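You operate a simulated robot arm through the tools that you are given. There is no shell and no other tool. Be economical: measure what you need, move in short steps, check, and stop when the job is done.

You are at the controls of a simulated two-armed robot. One attempt, no reset.

Task
Pick up the greaser with one hand, pass it to the other hand and put it on the shelf of the steel-topped bench. Take the rubber buffer marked "3" from the top of the steel-topped bench and put it on the black oil seal. Any order will do.

It is judged by the outcome, as a careful person would: the job done as asked, and still so three seconds after it is handed in. It fails if anything else is knocked over, pushed out of place, dropped, spilled or broken. A push-on lid holds only when it is set on centred and level and pressed home; a screw cap is set on level and turned clockwise until tight.

Robot
Two 7-joint arms with two-finger parallel grippers on one trunk, on a base that drives. Base frame: it is fixed to the floor where the robot stands at the start and does not move with it; the origin is under the middle of the robot, x ahead of it, y to its left, z up; the surface under the hand at the start is at about z = 800. Units: mm, degrees, N and s.
The left shoulder is at the start at [60, 143, 926], the right one opposite. With the tool pointing down near the work surface each hand reaches from about 320 to 740 mm from the robot's upright axis, wherever it stands, measured 20 degrees to its own side. Places, roughly: black oil seal [-1500, 1500, 750]; shelf of the steel-topped bench [700, 200, 200]. Payload 1.57 kg a hand.
The TCP of each hand is the grasp point between the finger pads, 30 mm short of the fingertips. In the tool frame z runs along the fingers and y along their closing line. The gripper opens to 110 mm. The fingers are 24 mm wide and 12 mm thick; the gripper's body (48 by 112 mm) begins 78 mm behind the TCP.
Orientation is told as [roll, pitch, yaw] about the base's x, y, z axes, in that order, counted from this pose: with the fingers straight down and closing along the base's y, the tool's x points along the base's -x, its y along +y and its z along -z.

Tools
- The arms move only by the tool play_rows. It takes "left_moves", "right_moves" or both (then of equal length, played together; a hand with none holds still); each is a list that holds one entry, the list of rows, each a list of 7 numbers: the shift along the tool's x, y, z in units of 500 mm (1.0 is 500 mm), then the turn, a rotation vector about the tool's x, y, z in units of 120 degrees (1.0 is 120 degrees), then the closure, from 0 (fully open) to 1 (shut). In form: [[[tx, ty, tz, ax, ay, az, gripper], ...]]. A call has 1 to 8 rows; each row is the pose to reach, as a shift and turn from the pose commanded when the call began, along the tool's axes at that moment. A call with a number of a shift or a turn outside -1 to 1 is refused whole. Rows are played at 5 a second. More than 50 mm and 8.6 degrees between two rows, or a gripper value outside its range, and nothing of the call is played. Where a pose cannot be reached the arm comes as near as it can. A force on the tool above 40 N (or 10 N above the force at the start of the call, whichever is more), or a blocked arm, ends the call early, and 0.2 s more pass. The fingers move at their own pace (about 45 mm/s each) and stop on an object; they squeeze with about 24 N. The grip force told is the motor's: it shows also when the fingers shut on nothing. Time passes only in rows, and 0.2 s behind the last, so rows that repeat a pose let the fingers close. It gives the time, the measured TCP pose, the force on the tool (base axes), the opening and the grip force at its end, in the units of the frame above (readings bear some noise), with the torque about the TCP (base axes, N m) and any sound that the robot's microphone picked up.
- Cameras (640 x 400 px; columns grow to the right, rows downward): "scene" is now at [41.6, 11.5, 1527.4]; the picture's right is [0.18, -0.98, 0.00], its down [-0.80, -0.15, -0.58] and it looks along [0.57, 0.11, -0.82] (base axes); focal length 284 px, centre (320, 200). "left" rides on the left gripper at [70, -16, -141] in its tool frame; the picture's right is [0.23, 0.97, 0.00], its down [-0.86, 0.20, -0.48] and it looks along [-0.47, 0.11, 0.88] (tool axes); focal length 222 px, centre (320, 200). "right" rides on the right gripper at [70, 16, -141] in its tool frame; the picture's right is [-0.23, 0.97, 0.00], its down [-0.86, -0.20, -0.48] and it looks along [-0.47, -0.11, 0.88] (tool axes); focal length 222 px, centre (320, 200). There is no depth. A picture from a camera that has moved, and an enlarged one, comes with that camera's place and axes in the base frame and with its lens.
- get_image(camera): a new picture of that camera. It takes no simulated time.
- raise_lower(by): slides the trunk up (or, below 0, down) by that many mm; the arms and the scene camera ride with it, the base frame stays. It gives what a move gives, with no picture.
- steer(legs): drives the robot by 1 to 6 legs, each [ahead, left, turn to the left] in mm, mm and degrees, along the robot's own axes; the way and the turn of a leg run together, so that a leg with both is an arc; at most 1500 mm and 180 degrees a leg. The arms and the cameras ride along, it lands a little off, and it stops where it bumps. It gives what a move gives.
- pan_tilt(pan, tilt): turns the head with the scene camera to pan (to the left, within 86 degrees either way) and tilt (down, from -29 to 69), counted from straight ahead of the robot. It gives what a move gives.
- close_up(camera, box): a new picture of the part [left, top, right, bottom] of that camera's present view, enlarged. It takes no simulated time.
- close_job(): hands the job in; it is judged then, once.

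Work in short steps. Places have to be worked out from the pictures, the camera data and where the tool is seen: move nearer, look again, correct. Check each grasp and each placing, and mend what went wrong. You have 165 turns and 130 pictures in all, those below and enlarged ones among them. Open the grippers and draw the arms clear of the work before you hand the job in, unless the task says otherwise; then end with one line.

The tools are called as name(argument=value, ...) on one line, values as JSON. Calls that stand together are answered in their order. play_rows: Moves the arms, as the interface text tells. Its arguments: {"type":"object","properties":{"left_moves":{"type":"array"},"right_moves":{"type":"array"}},"required":[]} The other tools are called the same way: raise_lower (by) slides the trunk up or down; steer (legs) drives the base; pan_tilt (pan, tilt) turns the head that bears the scene camera; get_image (camera) takes a picture; close_up (camera, box) takes an enlarged picture of a part of a camera's view; close_job () hands the job in.

At the start:

```text
t: 0.0
left_position: [387.8, 250.9, 1097.2]
left_tcp_rot: [0.1, 0.1, 0.0]
left_wrist_force: [-0.8, -0.6, -0.1]
left_moment: [0.03, -0.01, -0.03]
left_width: 110.0
left_grasp_force: 0.0
right_position: [385.2, -59.1, 1066.0]
right_tcp_rot: [0.0, 0.0, -0.1]
right_wrist_force: [-0.4, -0.6, 0.4]
right_moment: [-0.01, -0.01, -0.04]
right_width: 110.0
right_grasp_force: 0.1
trunk travel left (down, up): [-525.0, 65.0]
robot x, y, heading: [-5.6, 2.7, 0.2]
head pan, tilt: [10.7, 54.6]
```

scene: 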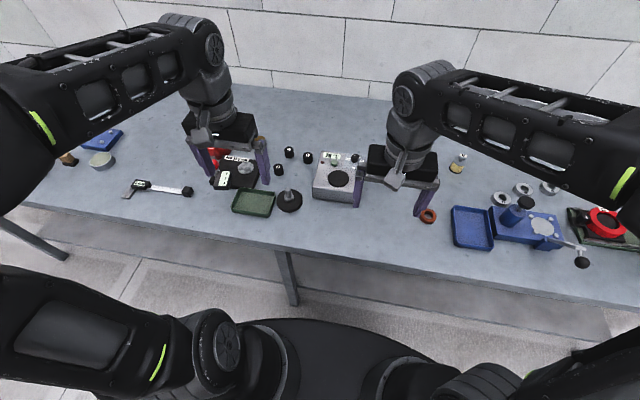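
right: 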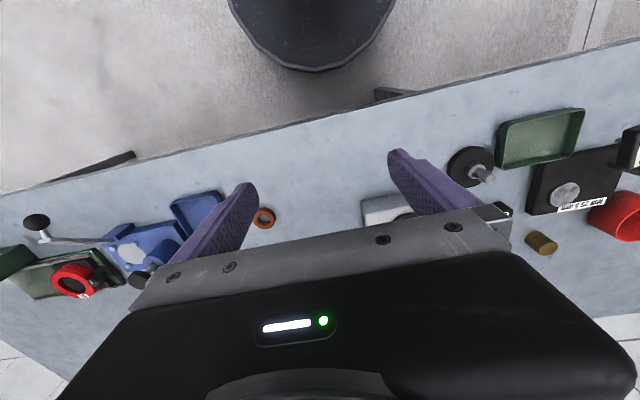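
left: 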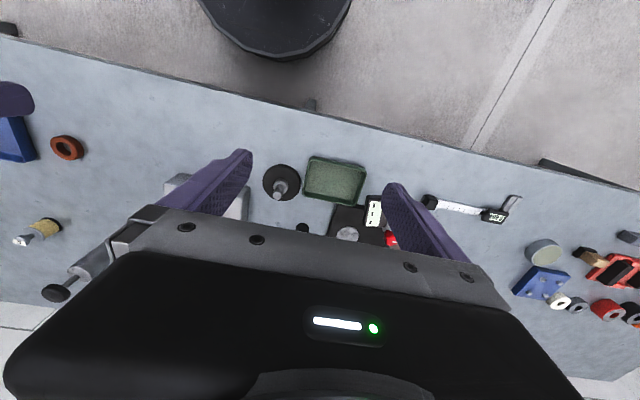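

I'll look closer at the bench to identify the objects.

close_up(camera="scene", box=[200, 120, 380, 232])

close_up(camera="scene", box=[40, 110, 220, 222])

close_up(camera="scene", box=[400, 130, 640, 280])

```text
3.56 times, centred on (290, 176) of scene
camera zoom: at [41.6, 11.5, 1527.4], right [0.18, -0.98, 0.0], down [-0.8, -0.15, -0.58], along [0.57, 0.11, -0.82], focal length 1011 px, centre (427, 285)
```

zoom: 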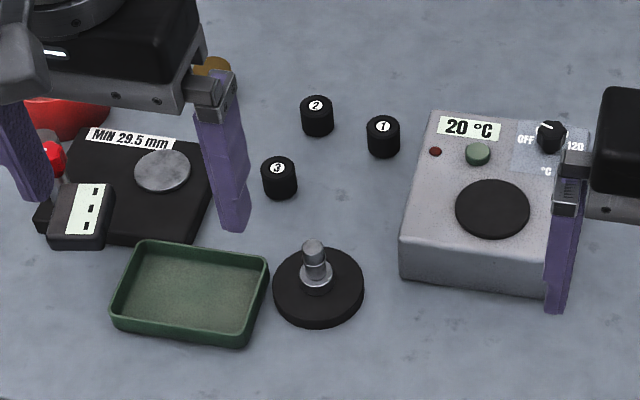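

```text
3.56 times, centred on (130, 166) of scene
camera zoom: at [41.6, 11.5, 1527.4], right [0.18, -0.98, 0.0], down [-0.8, -0.15, -0.58], along [0.57, 0.11, -0.82], focal length 1011 px, centre (996, 321)
```

zoom: 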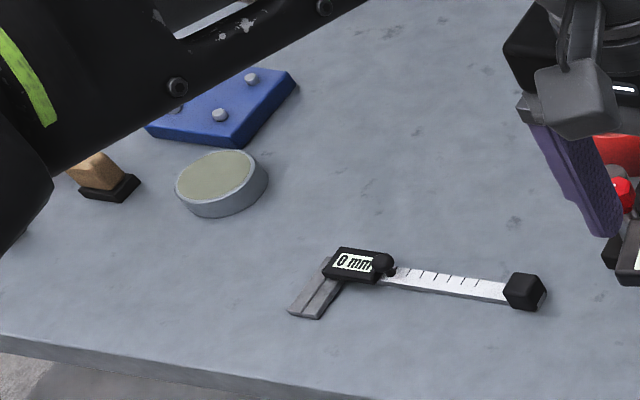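

```text
2.67 times, centred on (520, 205) of scene
camera zoom: at [41.6, 11.5, 1527.4], right [0.18, -0.98, 0.0], down [-0.8, -0.15, -0.58], along [0.57, 0.11, -0.82], focal length 758 px, centre (-213, 187)
```

zoom: 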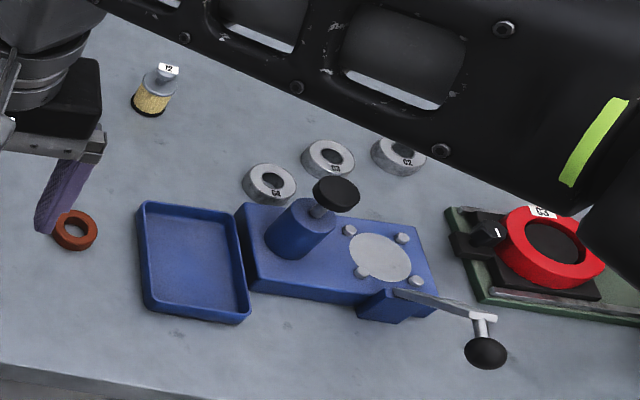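

No obvious greaser yet; I'll look around with the head.

pan_tilt(pan=60, tilt=25)

get_image(camera="scene")

pan_tilt(pan=-60, tilt=25)

get_image(camera="scene")

close_up(camera="left", box=[360, 150, 640, 325])

```text
t: 1.2
left_position: [387.0, 251.8, 1097.8]
left_tcp_rot: [0.0, 0.1, 0.0]
left_wrist_force: [0.9, 1.0, 0.2]
left_moment: [0.02, 0.01, 0.02]
left_width: 109.9
left_grasp_force: 0.2
right_position: [386.0, -58.7, 1065.4]
right_tcp_rot: [0.0, 0.0, 0.0]
right_wrist_force: [0.1, -0.4, -0.2]
right_moment: [-0.03, 0.02, 0.01]
right_width: 110.0
right_grasp_force: 0.1
trunk travel left (down, up): [-525.0, 65.0]
robot x, y, heading: [2.7, -0.3, 0.0]
head pan, tilt: [60.0, 25.0]
```

```text
123 pictures are left
camera scene: at [16.5, 77.9, 1570.9], right [0.87, -0.5, 0.0], down [-0.21, -0.37, -0.91], along [0.45, 0.78, -0.42], focal length 284 px, centre (320, 200)
```

scene: 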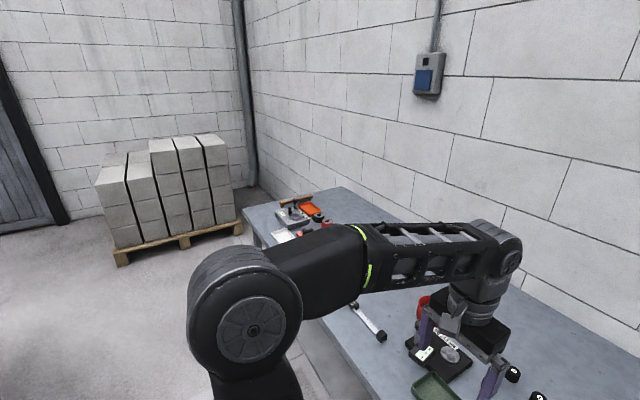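

```text
t: 3.2
left_position: [387.8, 250.7, 1097.1]
left_tcp_rot: [0.1, 0.0, 0.0]
left_wrist_force: [-0.4, -0.1, -0.3]
left_moment: [-0.01, -0.02, -0.03]
left_width: 110.0
left_grasp_force: 0.2
right_position: [386.6, -59.6, 1066.5]
right_tcp_rot: [0.0, -0.1, 0.0]
right_wrist_force: [0.7, 0.8, 0.0]
right_moment: [-0.03, 0.03, 0.0]
right_width: 109.7
right_grasp_force: 0.2
trunk travel left (down, up): [-525.0, 65.0]
robot x, y, heading: [2.2, 0.8, -0.2]
head pan, tilt: [-60.0, 25.0]
```

```text
122 pictures are left
camera scene: at [16.5, -81.6, 1570.9], right [-0.87, -0.5, 0.0], down [-0.21, 0.37, -0.91], along [0.45, -0.78, -0.42], focal length 284 px, centre (320, 200)
```

scene: 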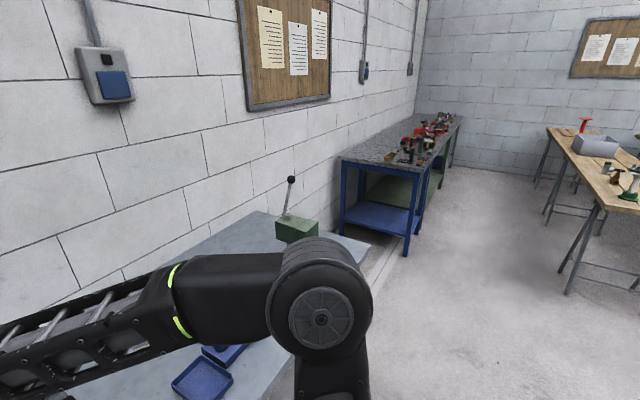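

```text
2.29 times, centred on (500, 238) of left
camera zoom: at [318.0, 234.8, 1238.4], right [-0.23, 0.97, 0.0], down [0.86, 0.2, 0.48], along [0.47, 0.11, -0.88], focal length 508 px, centre (-91, 114)
```

zoom: 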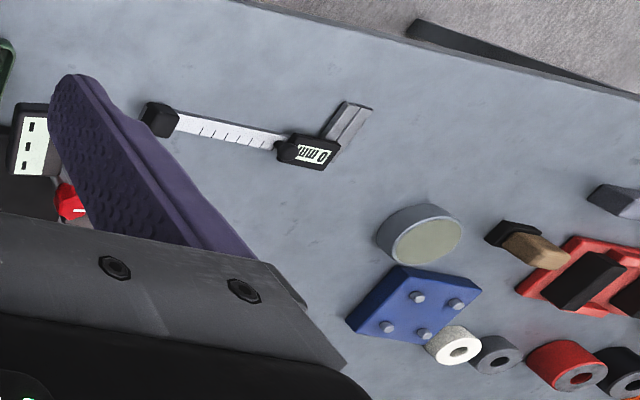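

Zooming on the far benches at right, then turning round to see the rest.

close_up(camera="scene", box=[330, 100, 490, 200])

close_up(camera="scene", box=[520, 100, 640, 220])

steer(legs=[[-500, 0, 0], [0, 0, 120]])

get_image(camera="scene")

pan_tilt(pan=15, tilt=20)

get_image(camera="scene")

pan_tilt(pan=80, tilt=20)

get_image(camera="scene")

```text
4.00 times, centred on (410, 150) of scene
camera zoom: at [16.5, -81.6, 1570.9], right [-0.87, -0.5, 0.0], down [-0.21, 0.37, -0.91], along [0.45, -0.78, -0.42], focal length 1138 px, centre (-40, 400)
```

zoom: 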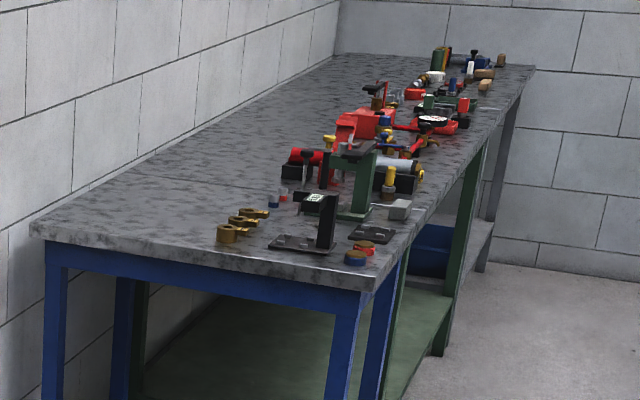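

```text
3.33 times, centred on (580, 160) of scene
camera zoom: at [16.5, -81.6, 1570.9], right [-0.87, -0.5, 0.0], down [-0.21, 0.37, -0.91], along [0.45, -0.78, -0.42], focal length 948 px, centre (-547, 333)
```

zoom: 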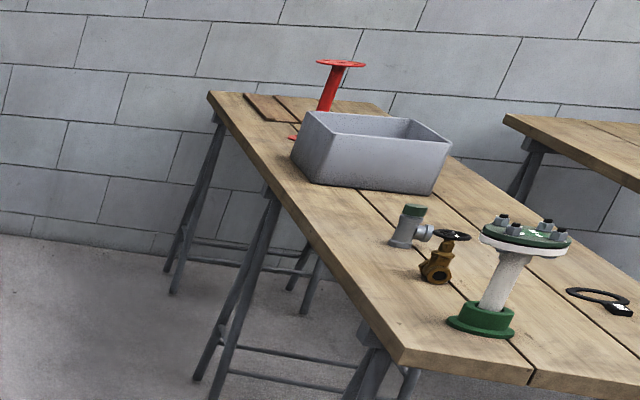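

```text
t: 11.0
left_position: [-907.4, 218.8, 1097.0]
left_tcp_rot: [0.0, 0.0, 118.5]
left_wrist_force: [-0.8, -0.6, -0.7]
left_moment: [0.01, -0.03, -0.01]
left_width: 110.1
left_grasp_force: 0.1
right_position: [-633.2, 366.7, 1066.4]
right_tcp_rot: [0.0, -0.1, 118.6]
right_wrist_force: [0.2, 0.2, 0.3]
right_moment: [0.0, -0.01, 0.01]
right_width: 109.9
right_grasp_force: 0.0
trunk travel left (down, up): [-525.0, 65.0]
robot x, y, heading: [-501.5, -4.4, 118.4]
head pan, tilt: [-60.0, 25.0]
```

```text
118 pictures are left
camera scene: at [-439.0, 48.8, 1570.9], right [0.85, -0.52, 0.0], down [-0.22, -0.36, -0.91], along [0.47, 0.77, -0.42], focal length 284 px, centre (320, 200)
```

scene: 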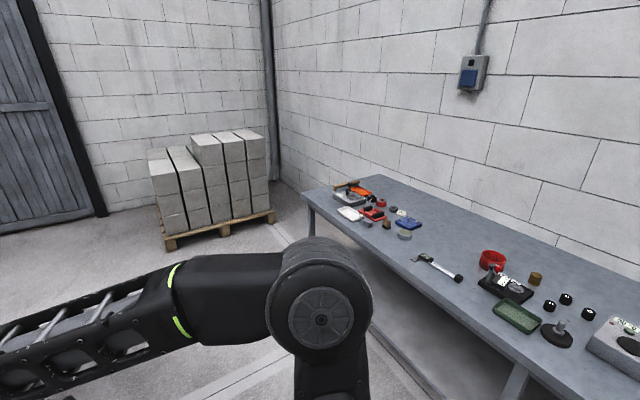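

```text
t: 12.5
left_position: [-907.4, 217.9, 1097.4]
left_tcp_rot: [0.0, -0.1, 118.5]
left_wrist_force: [-0.5, -0.4, 0.1]
left_moment: [0.0, 0.03, 0.02]
left_width: 110.0
left_grasp_force: 0.0
right_position: [-634.3, 365.3, 1065.4]
right_tcp_rot: [0.1, 0.1, 118.5]
right_wrist_force: [0.2, -0.6, 0.3]
right_moment: [0.0, -0.01, 0.01]
right_width: 109.9
right_grasp_force: 0.0
trunk travel left (down, up): [-525.0, 65.0]
robot x, y, heading: [-504.7, 0.9, 118.5]
head pan, tilt: [15.0, 20.0]
```

```text
117 pictures are left
camera scene: at [-551.2, 37.9, 1579.0], right [0.73, 0.69, 0.0], down [0.24, -0.25, -0.94], along [-0.65, 0.68, -0.34], focal length 284 px, centre (320, 200)
```

scene: 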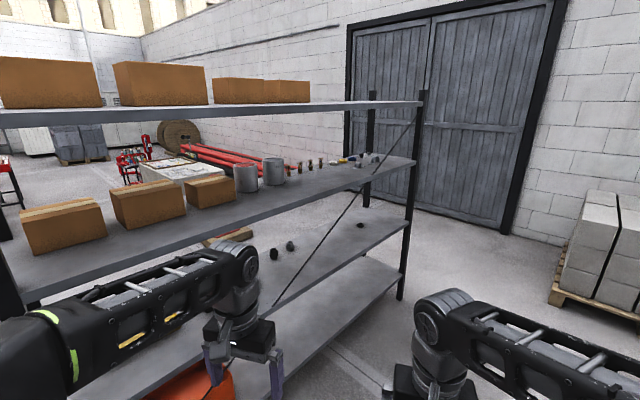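

```text
t: 13.9
left_position: [-906.7, 217.9, 1097.8]
left_tcp_rot: [0.0, -0.1, 118.5]
left_wrist_force: [0.9, 0.2, 0.5]
left_moment: [0.03, 0.01, -0.02]
left_width: 110.0
left_grasp_force: 0.0
right_position: [-633.3, 366.1, 1066.3]
right_tcp_rot: [0.1, 0.0, 118.5]
right_wrist_force: [-0.2, 0.3, 0.1]
right_moment: [0.01, -0.01, -0.01]
right_width: 110.0
right_grasp_force: 0.1
trunk travel left (down, up): [-525.0, 65.0]
robot x, y, heading: [-499.7, -2.6, 118.5]
head pan, tilt: [80.0, 20.0]
```

```text
116 pictures are left
camera scene: at [-575.5, -59.2, 1579.0], right [-0.32, 0.95, 0.0], down [0.32, 0.11, -0.94], along [-0.89, -0.3, -0.34], focal length 284 px, centre (320, 200)
```

scene: 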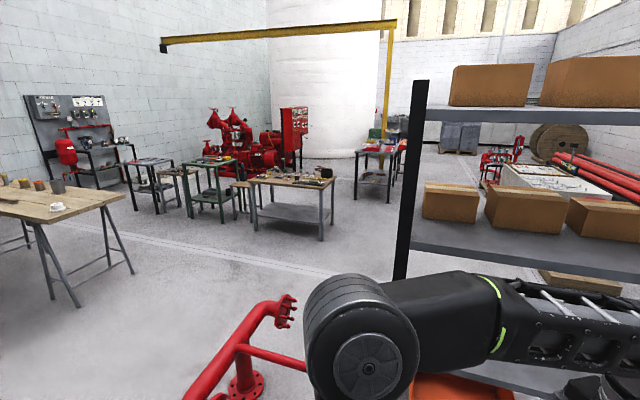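

The shelving rack near (-1500,1500) carries small items; I'll zoom in there.

pan_tilt(pan=15, tilt=20)

close_up(camera="scene", box=[220, 130, 420, 260])

pan_tilt(pan=-60, tilt=25)

close_up(camera="scene", box=[320, 170, 480, 280])

close_up(camera="scene", box=[460, 230, 640, 360])

```text
t: 15.2
left_position: [-906.6, 219.2, 1097.0]
left_tcp_rot: [0.0, 0.0, 118.4]
left_wrist_force: [-1.0, -0.2, -0.1]
left_moment: [-0.01, 0.01, 0.01]
left_width: 110.1
left_grasp_force: 0.0
right_position: [-634.6, 366.1, 1065.7]
right_tcp_rot: [0.0, 0.1, 118.5]
right_wrist_force: [0.5, 0.0, -0.5]
right_moment: [0.02, 0.02, -0.02]
right_width: 110.2
right_grasp_force: 0.0
trunk travel left (down, up): [-525.0, 65.0]
robot x, y, heading: [-501.7, -6.1, 118.7]
head pan, tilt: [15.0, 20.0]
```

```text
3.08 times, centred on (320, 195) of scene
camera zoom: at [-551.3, 37.8, 1579.0], right [0.72, 0.69, 0.0], down [0.24, -0.25, -0.94], along [-0.65, 0.68, -0.34], focal length 875 px, centre (320, 215)
```

zoom: 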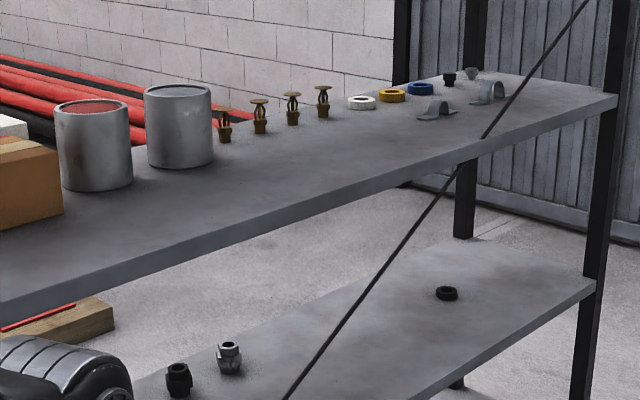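

```text
t: 16.7
left_position: [-907.9, 218.6, 1097.0]
left_tcp_rot: [0.0, 0.0, 118.5]
left_wrist_force: [0.3, 1.1, -0.5]
left_moment: [0.0, 0.0, -0.04]
left_width: 110.0
left_grasp_force: 0.1
right_position: [-633.6, 366.1, 1067.1]
right_tcp_rot: [0.1, 0.0, 118.6]
right_wrist_force: [-0.2, 0.9, -0.7]
right_moment: [0.0, 0.0, -0.03]
right_width: 110.2
right_grasp_force: 0.0
trunk travel left (down, up): [-525.0, 65.0]
robot x, y, heading: [-502.6, 0.9, 118.4]
head pan, tilt: [-60.0, 25.0]
```

```text
3.64 times, centred on (400, 225) of scene
camera zoom: at [-439.0, 48.9, 1570.9], right [0.85, -0.52, 0.0], down [-0.22, -0.36, -0.91], along [0.47, 0.77, -0.42], focal length 1034 px, centre (29, 109)
```

zoom: 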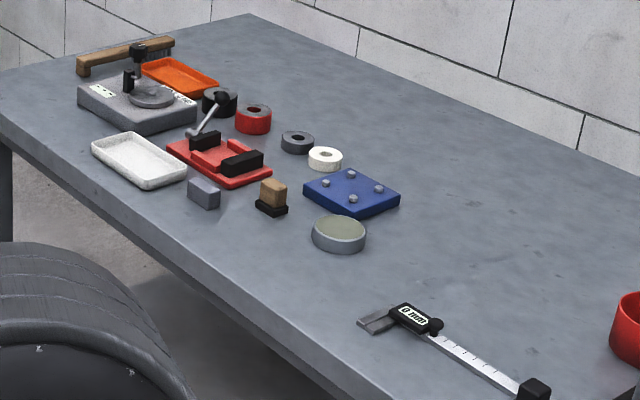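

```text
3.08 times, centred on (550, 295) of scene
camera zoom: at [-439.0, 48.9, 1570.9], right [0.85, -0.52, 0.0], down [-0.22, -0.36, -0.91], along [0.47, 0.77, -0.42], focal length 875 px, centre (-388, -92)
```

zoom: 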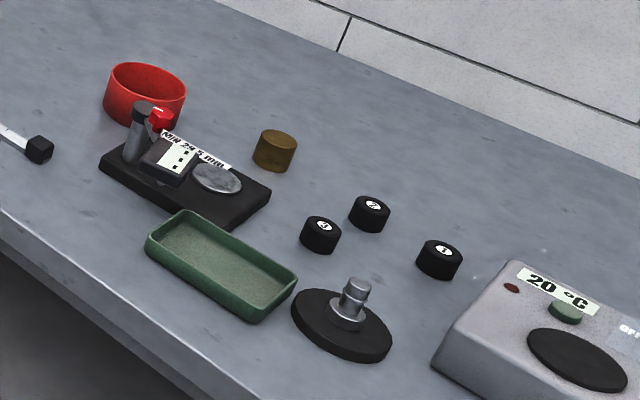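

The seal is the black ring on the rack's lower shelf, right of the brace. I return to the bench and look closely at candidates for the greaser.

steer(legs=[[0, 0, -118.5], [450, 0, 0]])

pan_tilt(pan=-30, tilt=40)

get_image(camera="scene")

close_up(camera="right", box=[340, 120, 640, 300])

close_up(camera="left", box=[0, 60, 200, 310])

```text
t: 24.3
left_position: [335.6, 270.0, 1096.4]
left_tcp_rot: [0.0, 0.0, 1.5]
left_wrist_force: [0.6, 0.5, 0.2]
left_moment: [-0.03, -0.03, 0.01]
left_width: 110.0
left_grasp_force: 0.1
right_position: [341.8, -40.7, 1064.2]
right_tcp_rot: [-0.1, 0.0, 1.5]
right_wrist_force: [-0.1, 0.2, -0.1]
right_moment: [-0.03, 0.03, -0.03]
right_width: 110.0
right_grasp_force: 0.2
trunk travel left (down, up): [-525.0, 65.0]
robot x, y, heading: [-44.9, 5.1, 1.6]
head pan, tilt: [-60.0, 25.0]
```

```text
t: 25.3
left_position: [334.7, 271.1, 1097.0]
left_tcp_rot: [0.0, -0.1, 1.6]
left_wrist_force: [-0.7, 0.0, 0.8]
left_moment: [-0.01, 0.0, 0.0]
left_width: 109.7
left_grasp_force: 0.0
right_position: [341.3, -39.7, 1066.1]
right_tcp_rot: [0.0, 0.0, 1.5]
right_wrist_force: [0.3, 1.2, -0.3]
right_moment: [-0.02, 0.01, 0.02]
right_width: 109.8
right_grasp_force: 0.1
trunk travel left (down, up): [-525.0, 65.0]
robot x, y, heading: [-47.1, 11.6, 1.7]
head pan, tilt: [-30.0, 40.0]
```

```text
112 pictures are left
camera scene: at [-0.7, -34.2, 1547.6], right [-0.48, -0.88, 0.0], down [-0.56, 0.31, -0.77], along [0.67, -0.37, -0.64], focal length 284 px, centre (320, 200)
```

scene: 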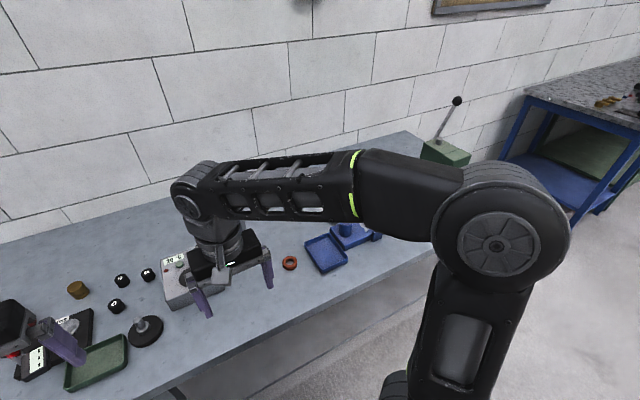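

```text
2.13 times, centred on (490, 210) of right
camera zoom: at [270.4, -26.4, 1206.7], right [0.2, 0.98, 0.0], down [0.86, -0.18, 0.48], along [0.47, -0.1, -0.88], focal length 474 px, centre (-43, 179)
```

zoom: 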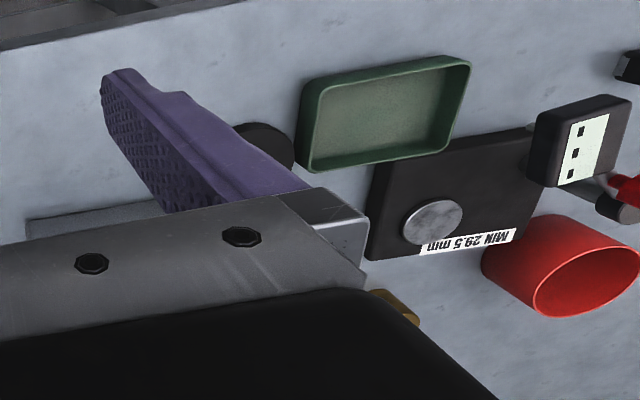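

```text
1.60 times, centred on (100, 185) of left
camera zoom: at [266.0, 252.0, 1238.4], right [-0.25, 0.97, 0.0], down [0.85, 0.22, 0.48], along [0.46, 0.12, -0.88], focal length 355 px, centre (672, 224)
```

zoom: 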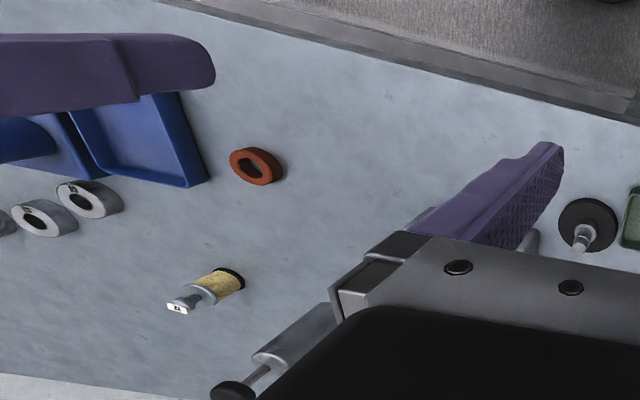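

A silver cylinder with a rod and black knob lies behind the right gripper – a likely greaser. I move the right hand aside to see it.

play_rows(right_moves=[[[0, -0.1, 0, 0, 0, 0, 0], [0, -0.2, 0, 0, 0, 0, 0], [0, -0.3, 0, 0, 0, 0, 0], [0, -0.4, 0, 0, 0, 0, 0], [0, -0.5, 0, 0, 0, 0, 0]]])

pan_tilt(pan=-8, tilt=45)

get_image(camera="scene")

```text
t: 26.5
left_position: [333.5, 269.3, 1097.8]
left_tcp_rot: [0.0, 0.0, 1.5]
left_wrist_force: [-0.1, 0.1, 0.0]
left_moment: [0.02, 0.0, 0.02]
left_width: 109.9
left_grasp_force: 0.0
right_position: [348.2, -288.6, 1064.6]
right_tcp_rot: [0.0, 0.0, 1.4]
right_wrist_force: [0.2, 0.5, 0.1]
right_moment: [0.04, 0.01, 0.03]
right_width: 110.3
right_grasp_force: 0.1
trunk travel left (down, up): [-525.0, 65.0]
robot x, y, heading: [-41.9, 6.0, 1.3]
head pan, tilt: [-30.0, 40.0]
```

```text
t: 27.4
left_position: [333.7, 269.7, 1096.3]
left_tcp_rot: [-0.1, 0.0, 1.6]
left_wrist_force: [0.2, -0.1, -1.0]
left_moment: [-0.02, 0.04, 0.02]
left_width: 110.0
left_grasp_force: 0.0
right_position: [348.4, -287.1, 1065.2]
right_tcp_rot: [0.0, 0.0, 1.5]
right_wrist_force: [-0.4, 0.5, -0.3]
right_moment: [-0.01, -0.03, 0.02]
right_width: 110.1
right_grasp_force: 0.1
trunk travel left (down, up): [-525.0, 65.0]
robot x, y, heading: [-45.7, 9.4, 1.5]
head pan, tilt: [-8.0, 45.0]
```

```text
109 pictures are left
camera scene: at [5.5, -2.9, 1540.4], right [-0.11, -0.99, 0.0], down [-0.7, 0.08, -0.71], along [0.7, -0.08, -0.71], focal length 284 px, centre (320, 200)
```

scene: 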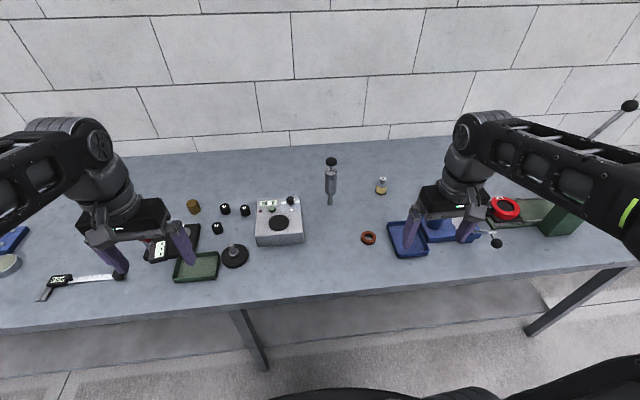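

That's the greaser: barrel with plunger knob, lying at the rear of the bench. I zoom in on it.

close_up(camera="scene", box=[290, 140, 400, 210])

close_up(camera="scene", box=[180, 180, 310, 290])

get_image(camera="left")

```text
5.71 times, centred on (345, 175) of scene
camera zoom: at [5.5, -2.9, 1540.4], right [-0.11, -0.99, 0.0], down [-0.7, 0.08, -0.71], along [0.7, -0.08, -0.71], focal length 1625 px, centre (177, 343)
```

zoom: 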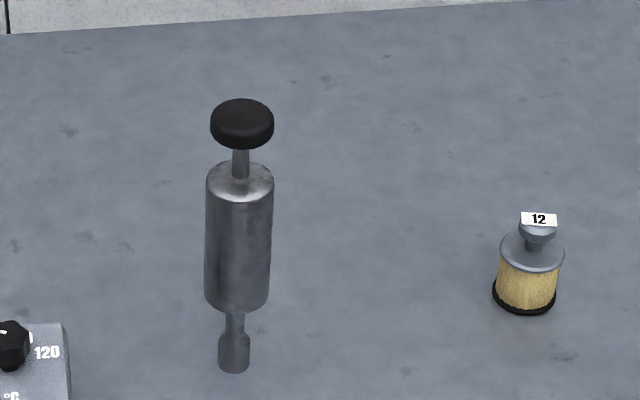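

```text
3.64 times, centred on (245, 235) of scene
camera zoom: at [5.5, -2.9, 1540.4], right [-0.11, -0.99, 0.0], down [-0.7, 0.08, -0.71], along [0.7, -0.08, -0.71], focal length 1034 px, centre (593, 73)
```

zoom: 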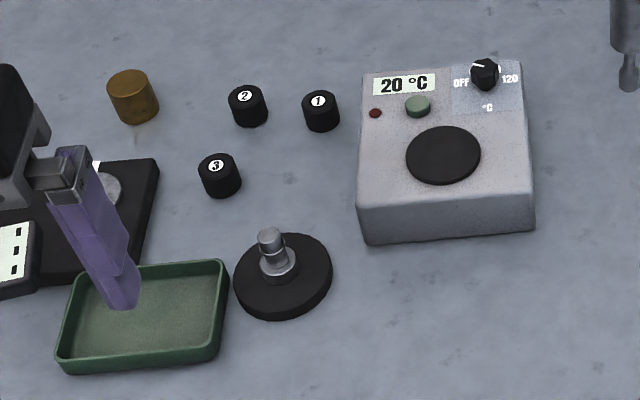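

```text
106 pictures are left
camera left: at [266.0, 252.0, 1238.4], right [-0.25, 0.97, 0.0], down [0.85, 0.22, 0.48], along [0.46, 0.12, -0.88], focal length 222 px, centre (320, 200)
```

left: 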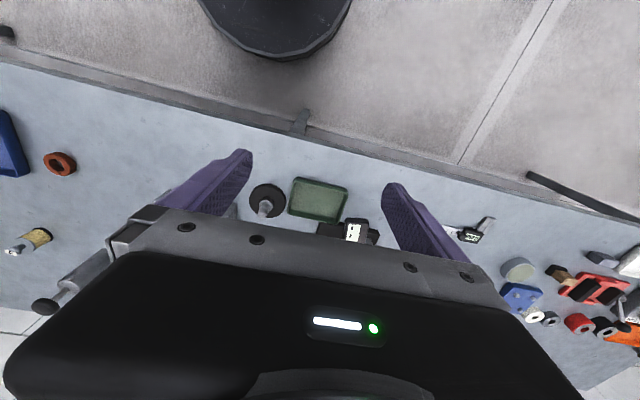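

The greaser stands upright at about (711,-118), barrel z≈868–955, knob to 993. Before approaching, I check clearance at the bench front and the shelf below.

pan_tilt(pan=0, tilt=69)

get_image(camera="scene")

```text
t: 28.2
left_position: [334.2, 271.0, 1096.8]
left_tcp_rot: [-0.1, -0.1, 1.6]
left_wrist_force: [0.6, -0.5, 0.1]
left_moment: [-0.04, 0.04, -0.03]
left_width: 109.9
left_grasp_force: 0.0
right_position: [348.8, -287.9, 1065.2]
right_tcp_rot: [0.0, 0.0, 1.6]
right_wrist_force: [-0.5, -0.1, -0.1]
right_moment: [0.02, 0.0, 0.0]
right_width: 110.2
right_grasp_force: 0.1
trunk travel left (down, up): [-525.0, 65.0]
robot x, y, heading: [-44.1, 6.7, 1.4]
head pan, tilt: [0.0, 68.8]
```

```text
105 pictures are left
camera scene: at [-19.4, 7.8, 1511.5], right [0.03, -1.0, 0.0], down [-0.93, -0.02, -0.36], along [0.36, 0.01, -0.93], focal length 284 px, centre (320, 200)
```

scene: 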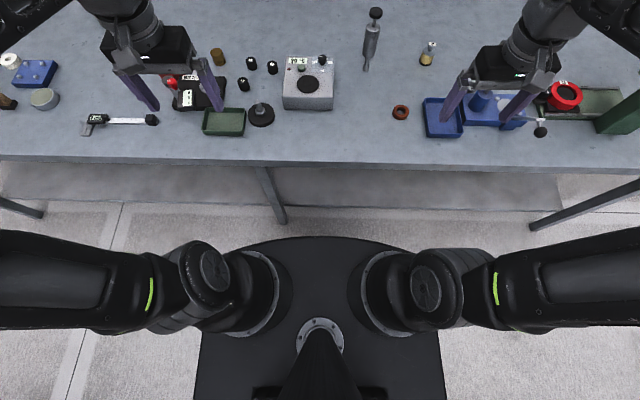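

Base front is about 324 mm ahead of the axis, bench legs/shelf edge at x≈435–451, so x≈70 is safe. I drive nearer.

steer(legs=[[110, 50, -1.4]])

pan_tilt(pan=-10, tilt=45)

get_image(camera="scene")

get_image(camera="right")

```text
t: 29.5
left_position: [452.2, 314.0, 1096.4]
left_tcp_rot: [0.0, 0.1, 0.2]
left_wrist_force: [1.1, 0.5, -0.8]
left_moment: [-0.02, 0.02, -0.03]
left_width: 110.0
left_grasp_force: 0.0
right_position: [450.7, -244.4, 1063.9]
right_tcp_rot: [0.0, 0.1, 0.1]
right_wrist_force: [0.4, 0.5, -0.2]
right_moment: [0.0, 0.0, 0.01]
right_width: 110.0
right_grasp_force: 0.0
trunk travel left (down, up): [-525.0, 65.0]
robot x, y, heading: [64.4, 59.8, 0.5]
head pan, tilt: [0.0, 68.8]
```

```text
t: 30.4
left_position: [450.6, 313.8, 1096.2]
left_tcp_rot: [0.0, 0.0, 0.1]
left_wrist_force: [0.8, -0.9, 0.2]
left_moment: [0.04, 0.02, 0.03]
left_width: 109.9
left_grasp_force: 0.1
right_position: [449.5, -244.2, 1065.0]
right_tcp_rot: [-0.1, 0.1, 0.1]
right_wrist_force: [0.2, 0.4, -0.2]
right_moment: [-0.02, 0.0, 0.02]
right_width: 109.9
right_grasp_force: 0.1
trunk travel left (down, up): [-525.0, 65.0]
robot x, y, heading: [68.2, 58.5, 0.0]
head pan, tilt: [-10.0, 45.0]
```

```text
104 pictures are left
camera scene: at [115.2, 45.4, 1540.3], right [-0.17, -0.99, 0.0], down [-0.7, 0.12, -0.71], along [0.7, -0.12, -0.71], focal length 284 px, centre (320, 200)
```

scene: 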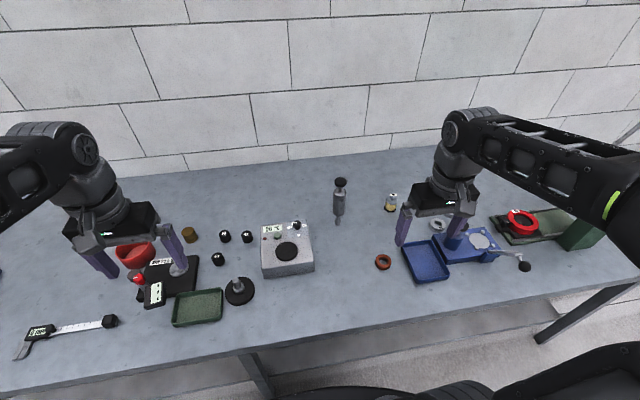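

```text
103 pictures are left
camera right: at [380.4, -229.2, 1205.7], right [0.23, 0.97, 0.0], down [0.86, -0.2, 0.48], along [0.47, -0.11, -0.88], focal length 222 px, centre (320, 200)
```

right: 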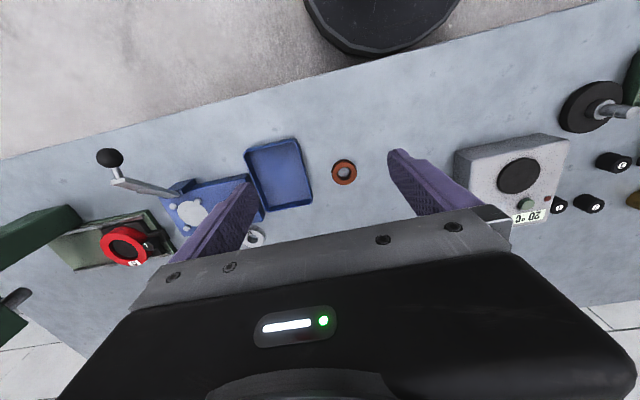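

I zoom for a second bearing on the greaser.

close_up(camera="scene", box=[300, 160, 380, 240])

```text
5.00 times, centred on (340, 200) of scene
camera zoom: at [115.2, 45.4, 1540.3], right [-0.17, -0.99, 0.0], down [-0.7, 0.12, -0.71], along [0.7, -0.12, -0.71], focal length 1422 px, centre (220, 200)
```

zoom: 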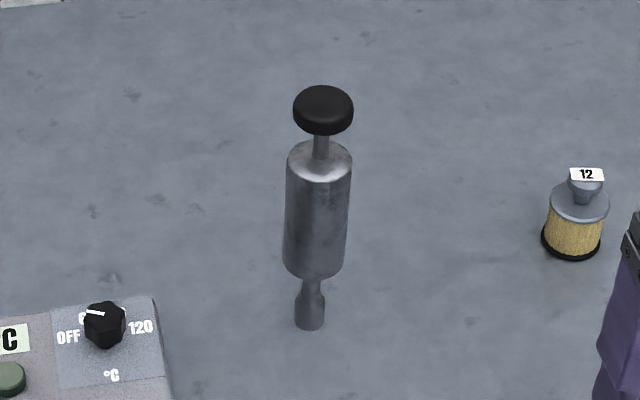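

Greaser confirmed at (718,-122). I swing the right hand to a 55° forward pitch at a stand-off point about 190 mm behind the barrel.

play_rows(right_moves=[[[-0.032, 0.0349, 0.0211, 0, -0.0655, 0, 0], [-0.064, 0.0697, 0.0423, 0, -0.131, 0, 0], [-0.096, 0.1046, 0.0634, 0, -0.1964, 0, 0], [-0.128, 0.1394, 0.0846, 0, -0.2619, 0, 0], [-0.16, 0.1743, 0.1057, 0, -0.3274, 0, 0], [-0.192, 0.2091, 0.1269, 0, -0.3929, 0, 0], [-0.224, 0.244, 0.148, 0, -0.4583, 0, 0], [-0.224, 0.244, 0.148, 0, -0.4583, 0, 0]]])

get_image(camera="right")

get_image(camera="scene")

```text
t: 32.2
left_position: [450.4, 312.3, 1097.6]
left_tcp_rot: [0.0, 0.0, 0.0]
left_wrist_force: [0.4, 0.7, 0.3]
left_moment: [0.0, -0.02, 0.0]
left_width: 109.8
left_grasp_force: 0.0
right_position: [571.4, -122.1, 990.8]
right_tcp_rot: [0.2, -55.1, 0.1]
right_wrist_force: [-0.4, 0.0, 0.1]
right_moment: [0.0, 0.04, 0.02]
right_width: 110.1
right_grasp_force: 0.0
right hand out of reach, approached as far as the arm can: row 7, 8
trunk travel left (down, up): [-525.0, 65.0]
robot x, y, heading: [71.7, 60.1, 0.1]
head pan, tilt: [-10.0, 45.0]
```

```text
101 pictures are left
camera right: at [415.1, -106.0, 1014.3], right [0.13, 0.97, 0.19], down [0.1, -0.2, 0.97], along [0.99, -0.11, -0.12], focal length 222 px, centre (320, 200)
```

right: 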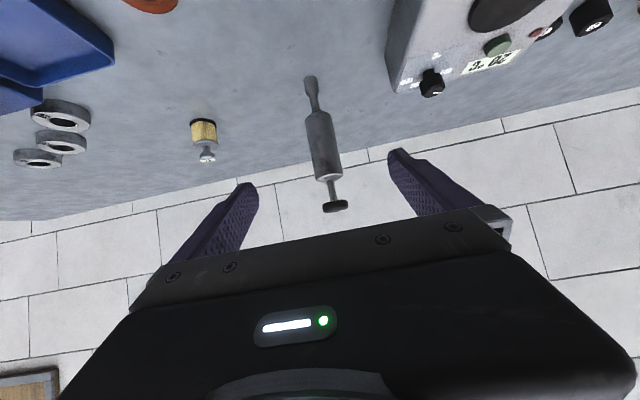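

```text
100 pictures are left
camera scene: at [114.2, 45.1, 1540.4], right [-0.17, -0.99, 0.0], down [-0.7, 0.12, -0.71], along [0.7, -0.12, -0.71], focal length 284 px, centre (320, 200)
```

scene: 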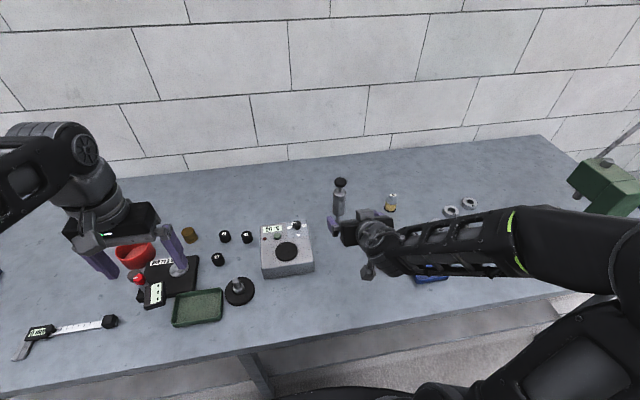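

The wrist camera confirms the axis at (718,-120.5). I advance 80 mm along the fingers, then re-read.

play_rows(right_moves=[[[0.0, 0.003, 0.05, 0, 0, 0, 0], [0.005, 0.003, 0.1, 0, 0, 0, 0], [0.009, 0.003, 0.16, 0, 0, 0, 0], [0.009, 0.003, 0.16, 0, 0, 0, 0]]])

```text
t: 33.2
left_position: [450.3, 313.4, 1097.4]
left_tcp_rot: [-0.1, 0.1, 0.1]
left_wrist_force: [-0.9, 0.5, 0.5]
left_moment: [0.03, -0.01, 0.0]
left_width: 110.1
left_grasp_force: 0.1
right_position: [633.8, -120.9, 941.6]
right_tcp_rot: [-0.1, -55.1, 0.2]
right_wrist_force: [-0.1, 0.4, -0.2]
right_moment: [0.0, 0.0, 0.01]
right_width: 110.1
right_grasp_force: 0.1
trunk travel left (down, up): [-525.0, 65.0]
robot x, y, heading: [62.5, 61.9, -0.3]
head pan, tilt: [-10.0, 45.0]
```

Advance the last 102 mm to straddle the barrel low, then check with the camera before closing.

play_rows(right_moves=[[[0.0, 0.001, 0.06, 0, 0, 0, 0], [0.0, 0.001, 0.12, 0, 0, 0, 0], [0.0, 0.001, 0.17, 0, 0, 0, 0], [0.0, 0.001, 0.203, 0, 0, 0, 0], [0.0, 0.001, 0.203, 0, 0, 0, 0]]])

get_image(camera="right")

close_up(camera="scene", box=[290, 160, 390, 240])

```text
t: 34.4
left_position: [450.6, 313.7, 1097.4]
left_tcp_rot: [-0.1, -0.1, 0.1]
left_wrist_force: [0.0, 0.1, -0.5]
left_moment: [0.02, -0.02, -0.06]
left_width: 110.1
left_grasp_force: 0.1
right_position: [716.3, -121.3, 883.6]
right_tcp_rot: [0.0, -55.0, 0.1]
right_wrist_force: [0.1, 0.0, -0.5]
right_moment: [0.01, 0.02, -0.01]
right_width: 109.9
right_grasp_force: 0.1
trunk travel left (down, up): [-525.0, 65.0]
robot x, y, heading: [66.8, 63.3, 0.2]
head pan, tilt: [-10.0, 45.0]
```

```text
99 pictures are left
camera right: at [560.2, -105.0, 907.2], right [0.13, 0.97, 0.19], down [0.1, -0.2, 0.97], along [0.99, -0.11, -0.12], focal length 222 px, centre (320, 200)
```

right: 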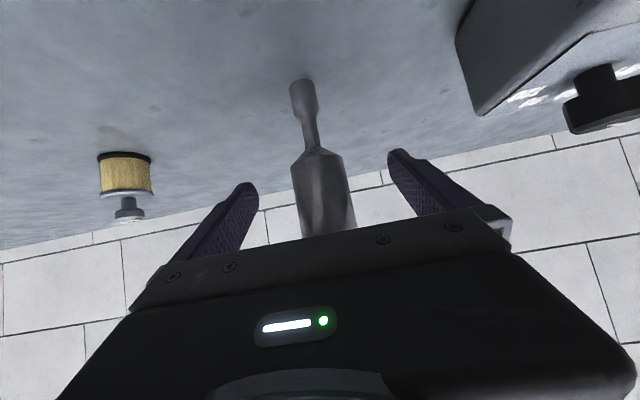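

```text
5.00 times, centred on (340, 200) of scene
camera zoom: at [115.0, 45.4, 1540.4], right [-0.17, -0.99, 0.0], down [-0.7, 0.12, -0.71], along [0.7, -0.12, -0.71], focal length 1422 px, centre (220, 200)
```

zoom: 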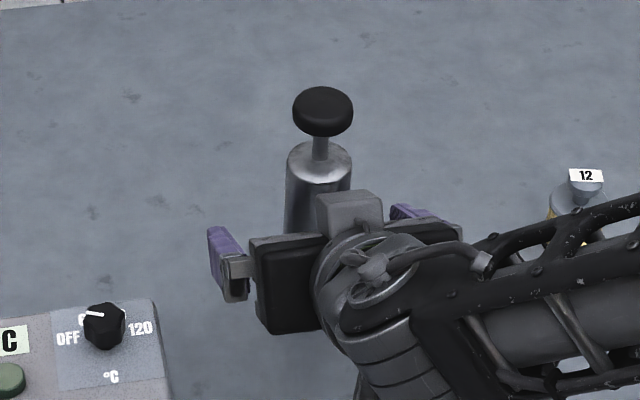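

Centred within 2 mm. Closing the right gripper.

play_rows(right_moves=[[[0.0, 0.002, 0.0, 0, 0, 0, 0.5], [0.0, 0.002, 0.0, 0, 0, 0, 1], [0.0, 0.002, 0, 0, 0, 0, 1], [0, 0.002, 0, 0, 0, 0, 1], [0, 0.002, 0, 0, 0, 0, 1], [0, 0.002, 0, 0, 0, 0, 1]]])

get_image(camera="right")

```text
t: 35.8
left_position: [450.6, 313.1, 1096.9]
left_tcp_rot: [0.0, 0.0, 0.1]
left_wrist_force: [0.1, 0.1, 0.5]
left_moment: [0.0, 0.0, -0.01]
left_width: 110.0
left_grasp_force: 0.0
right_position: [716.3, -119.4, 883.8]
right_tcp_rot: [0.0, -54.9, 0.1]
right_wrist_force: [0.1, 0.0, -0.5]
right_moment: [0.06, -0.01, -0.03]
right_width: 39.5
right_grasp_force: 24.2
trunk travel left (down, up): [-525.0, 65.0]
robot x, y, heading: [61.8, 61.6, 0.2]
head pan, tilt: [-10.0, 45.0]
```

```text
97 pictures are left
camera right: at [560.1, -103.8, 907.7], right [0.13, 0.97, 0.19], down [0.1, -0.2, 0.97], along [0.99, -0.11, -0.12], focal length 222 px, centre (320, 200)
```

right: 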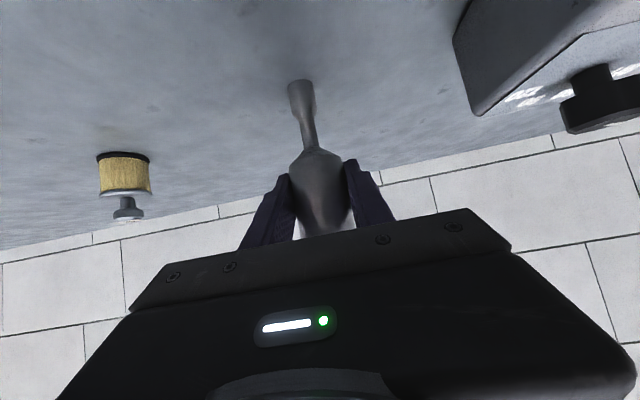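

Firm grip (39.5 mm). Lifting straight up 200 mm.

play_rows(right_moves=[[[-0.033, 0.0, -0.023, 0, 0, 0, 1], [-0.098, 0.0, -0.069, 0, 0, 0, 1], [-0.164, 0, -0.115, 0, 0, 0, 1], [-0.23, 0, -0.16, 0, 0, 0, 1], [-0.295, 0, -0.206, 0, 0, 0, 1], [-0.328, 0, -0.229, 0, 0, 0, 1], [-0.328, 0, -0.229, 0, 0, 0, 1]]])

get_image(camera="scene")

```text
t: 37.4
left_position: [450.9, 313.8, 1097.5]
left_tcp_rot: [0.0, 0.0, 0.1]
left_wrist_force: [0.8, -0.5, 0.9]
left_moment: [0.0, -0.01, 0.0]
left_width: 110.1
left_grasp_force: 0.0
right_position: [718.1, -118.9, 1083.3]
right_tcp_rot: [0.1, -55.0, 0.0]
right_wrist_force: [-1.0, 0.4, -3.4]
right_moment: [0.01, 0.04, 0.04]
right_width: 39.6
right_grasp_force: 23.6
trunk travel left (down, up): [-525.0, 65.0]
robot x, y, heading: [64.4, 61.6, 0.2]
head pan, tilt: [-10.0, 45.0]
```

```text
96 pictures are left
camera scene: at [115.6, 45.1, 1540.3], right [-0.17, -0.99, 0.0], down [-0.7, 0.12, -0.71], along [0.7, -0.12, -0.71], focal length 284 px, centre (320, 200)
```

scene: 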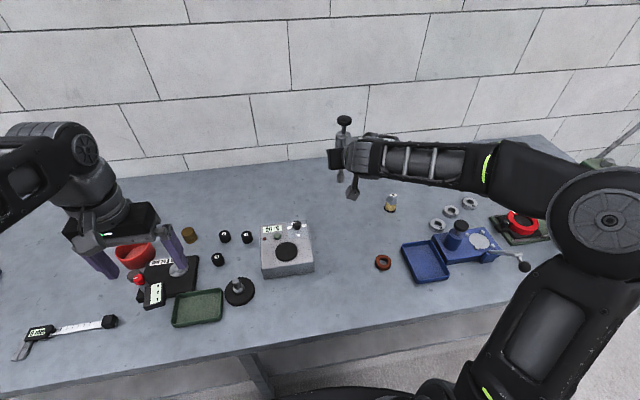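

Lifted cleanly. I bring it to a meeting point in front (≈600,40,1083) with the right hand yawed 40° inwards.

play_rows(right_moves=[[[0.027, 0.0636, -0.0388, -0.0546, 0, -0.0382, 1], [0.054, 0.1272, -0.0776, -0.1092, 0, -0.0764, 1], [0.081, 0.1908, -0.1164, -0.1638, 0, -0.1146, 1], [0.108, 0.2544, -0.1552, -0.2184, 0, -0.1528, 1], [0.135, 0.318, -0.194, -0.273, 0, -0.191, 1], [0.135, 0.318, -0.194, -0.273, 0, -0.191, 1]]])

get_image(camera="scene")

```text
t: 38.8
left_position: [451.7, 314.2, 1097.8]
left_tcp_rot: [0.0, 0.0, 0.1]
left_wrist_force: [-0.1, 0.5, 0.2]
left_moment: [-0.03, 0.03, -0.02]
left_width: 110.0
left_grasp_force: 0.2
right_position: [597.9, 40.0, 1085.5]
right_tcp_rot: [-0.1, -55.0, 40.1]
right_wrist_force: [-0.2, -0.3, -4.4]
right_moment: [0.0, -0.02, 0.05]
right_width: 39.5
right_grasp_force: 24.0
trunk travel left (down, up): [-525.0, 65.0]
robot x, y, heading: [62.0, 57.1, 0.1]
head pan, tilt: [-10.0, 45.0]
```

```text
95 pictures are left
camera scene: at [115.5, 45.3, 1540.3], right [-0.17, -0.99, 0.0], down [-0.7, 0.12, -0.71], along [0.7, -0.12, -0.71], focal length 284 px, centre (320, 200)
```

scene: 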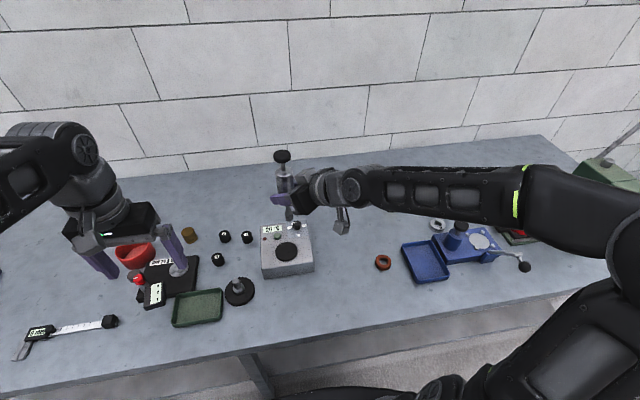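

Now I pitch the left hand forward in place (first 65°), rising a bit.

play_rows(left_moves=[[[-0.005, -0.005, -0.015, 0, -0.0677, 0, 0], [-0.01, -0.01, -0.03, 0, -0.1354, 0, 0], [-0.015, -0.015, -0.045, 0, -0.2031, 0, 0], [-0.02, -0.02, -0.06, 0, -0.2708, 0, 0], [-0.025, -0.025, -0.075, 0, -0.3385, 0, 0], [-0.03, -0.03, -0.09, 0, -0.4062, 0, 0], [-0.035, -0.035, -0.105, 0, -0.474, 0, 0], [-0.04, -0.04, -0.12, 0, -0.5417, 0, 0]]])

```text
t: 40.6
left_position: [488.4, 297.4, 1181.7]
left_tcp_rot: [-0.1, -64.9, 0.1]
left_wrist_force: [0.6, -0.2, -0.3]
left_moment: [-0.01, -0.01, -0.01]
left_width: 110.0
left_grasp_force: 0.1
left hand out of reach, approached as far as the arm can: row 8
right_position: [599.8, 38.9, 1086.1]
right_tcp_rot: [0.1, -55.0, 40.0]
right_wrist_force: [-0.7, -0.2, -2.9]
right_moment: [-0.02, 0.03, 0.0]
right_width: 39.3
right_grasp_force: 24.4
trunk travel left (down, up): [-525.0, 65.0]
robot x, y, heading: [68.9, 63.6, -0.2]
head pan, tilt: [-10.0, 45.0]
```

Next yaw the left hand -50° while moving toward the stand-off point.

play_rows(left_moves=[[[0.0, -0.039, 0.0083, 0.0629, 0, 0.0294, 0], [0.001, -0.078, 0.0167, 0.1258, 0, 0.0587, 0], [0.001, -0.117, 0.025, 0.1887, 0, 0.0881, 0], [0.002, -0.156, 0.0333, 0.2517, 0, 0.1175, 0], [0.002, -0.195, 0.0417, 0.3146, 0, 0.1468, 0], [0.003, -0.234, 0.05, 0.3775, 0, 0.1762, 0], [0.003, -0.234, 0.05, 0.3775, 0, 0.1762, 0]]])

get_image(camera="scene")

get_image(camera="left")

```text
t: 42.2
left_position: [508.7, 180.0, 1170.5]
left_tcp_rot: [0.1, -65.1, -49.9]
left_wrist_force: [0.6, 2.2, 0.1]
left_moment: [-0.01, 0.01, -0.01]
left_width: 110.1
left_grasp_force: 0.2
right_position: [597.5, 39.3, 1085.8]
right_tcp_rot: [0.0, -55.0, 40.1]
right_wrist_force: [0.2, 0.5, -4.0]
right_moment: [-0.01, 0.0, -0.01]
right_width: 39.4
right_grasp_force: 24.1
trunk travel left (down, up): [-525.0, 65.0]
robot x, y, heading: [63.8, 60.1, 0.3]
head pan, tilt: [-10.0, 45.0]
```

```text
94 pictures are left
camera scene: at [115.0, 45.3, 1540.4], right [-0.17, -0.99, 0.0], down [-0.7, 0.12, -0.71], along [0.7, -0.12, -0.71], focal length 284 px, centre (320, 200)
```

scene: 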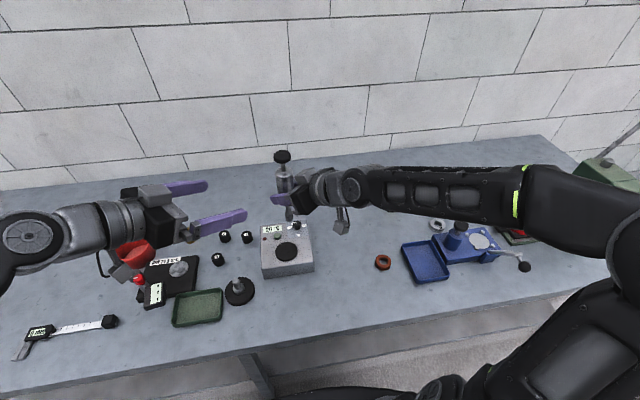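

```text
93 pictures are left
camera left: at [396.0, 289.9, 1167.2], right [0.68, 0.7, -0.21], down [0.11, 0.18, 0.98], along [0.72, -0.69, 0.05], focal length 222 px, centre (320, 200)
```

left: 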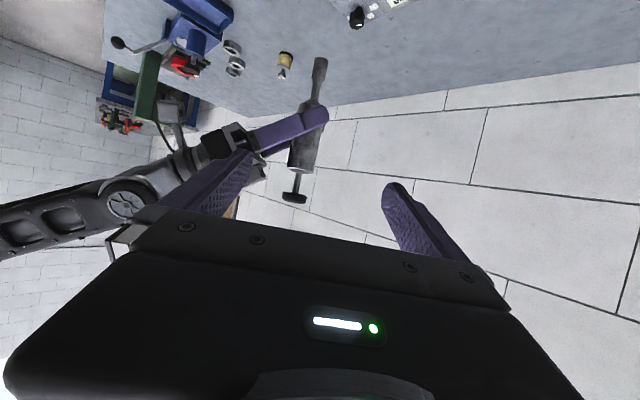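

Clear view. I level the left hand to 80° and move to a 110 mm stand-off from the upper barrel.

play_rows(left_moves=[[[-0.01, -0.0137, 0.033, 0, -0.0417, 0, 0], [-0.02, -0.0273, 0.066, 0, -0.0833, 0, 0], [-0.03, -0.041, 0.099, 0, -0.125, 0, 0], [-0.03, -0.041, 0.099, 0, -0.125, 0, 0]]])

get_image(camera="left")

```text
t: 43.2
left_position: [526.0, 127.6, 1162.5]
left_tcp_rot: [0.0, -80.0, -50.0]
left_wrist_force: [0.4, -0.7, -0.6]
left_moment: [0.01, 0.01, 0.03]
left_width: 110.0
left_grasp_force: 0.0
right_position: [597.8, 40.1, 1085.3]
right_tcp_rot: [0.1, -55.0, 40.1]
right_wrist_force: [-0.8, -0.5, -3.5]
right_moment: [0.01, 0.05, 0.05]
right_width: 39.4
right_grasp_force: 23.5
trunk travel left (down, up): [-525.0, 65.0]
robot x, y, heading: [63.6, 60.5, 0.2]
head pan, tilt: [-10.0, 45.0]
```

```text
92 pictures are left
camera left: at [417.1, 232.4, 1118.5], right [0.72, 0.66, -0.22], down [-0.06, 0.38, 0.93], along [0.69, -0.65, 0.31], focal length 222 px, centre (320, 200)
```

left: 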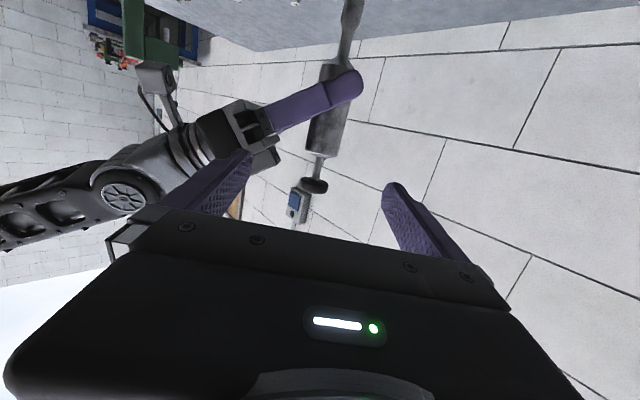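

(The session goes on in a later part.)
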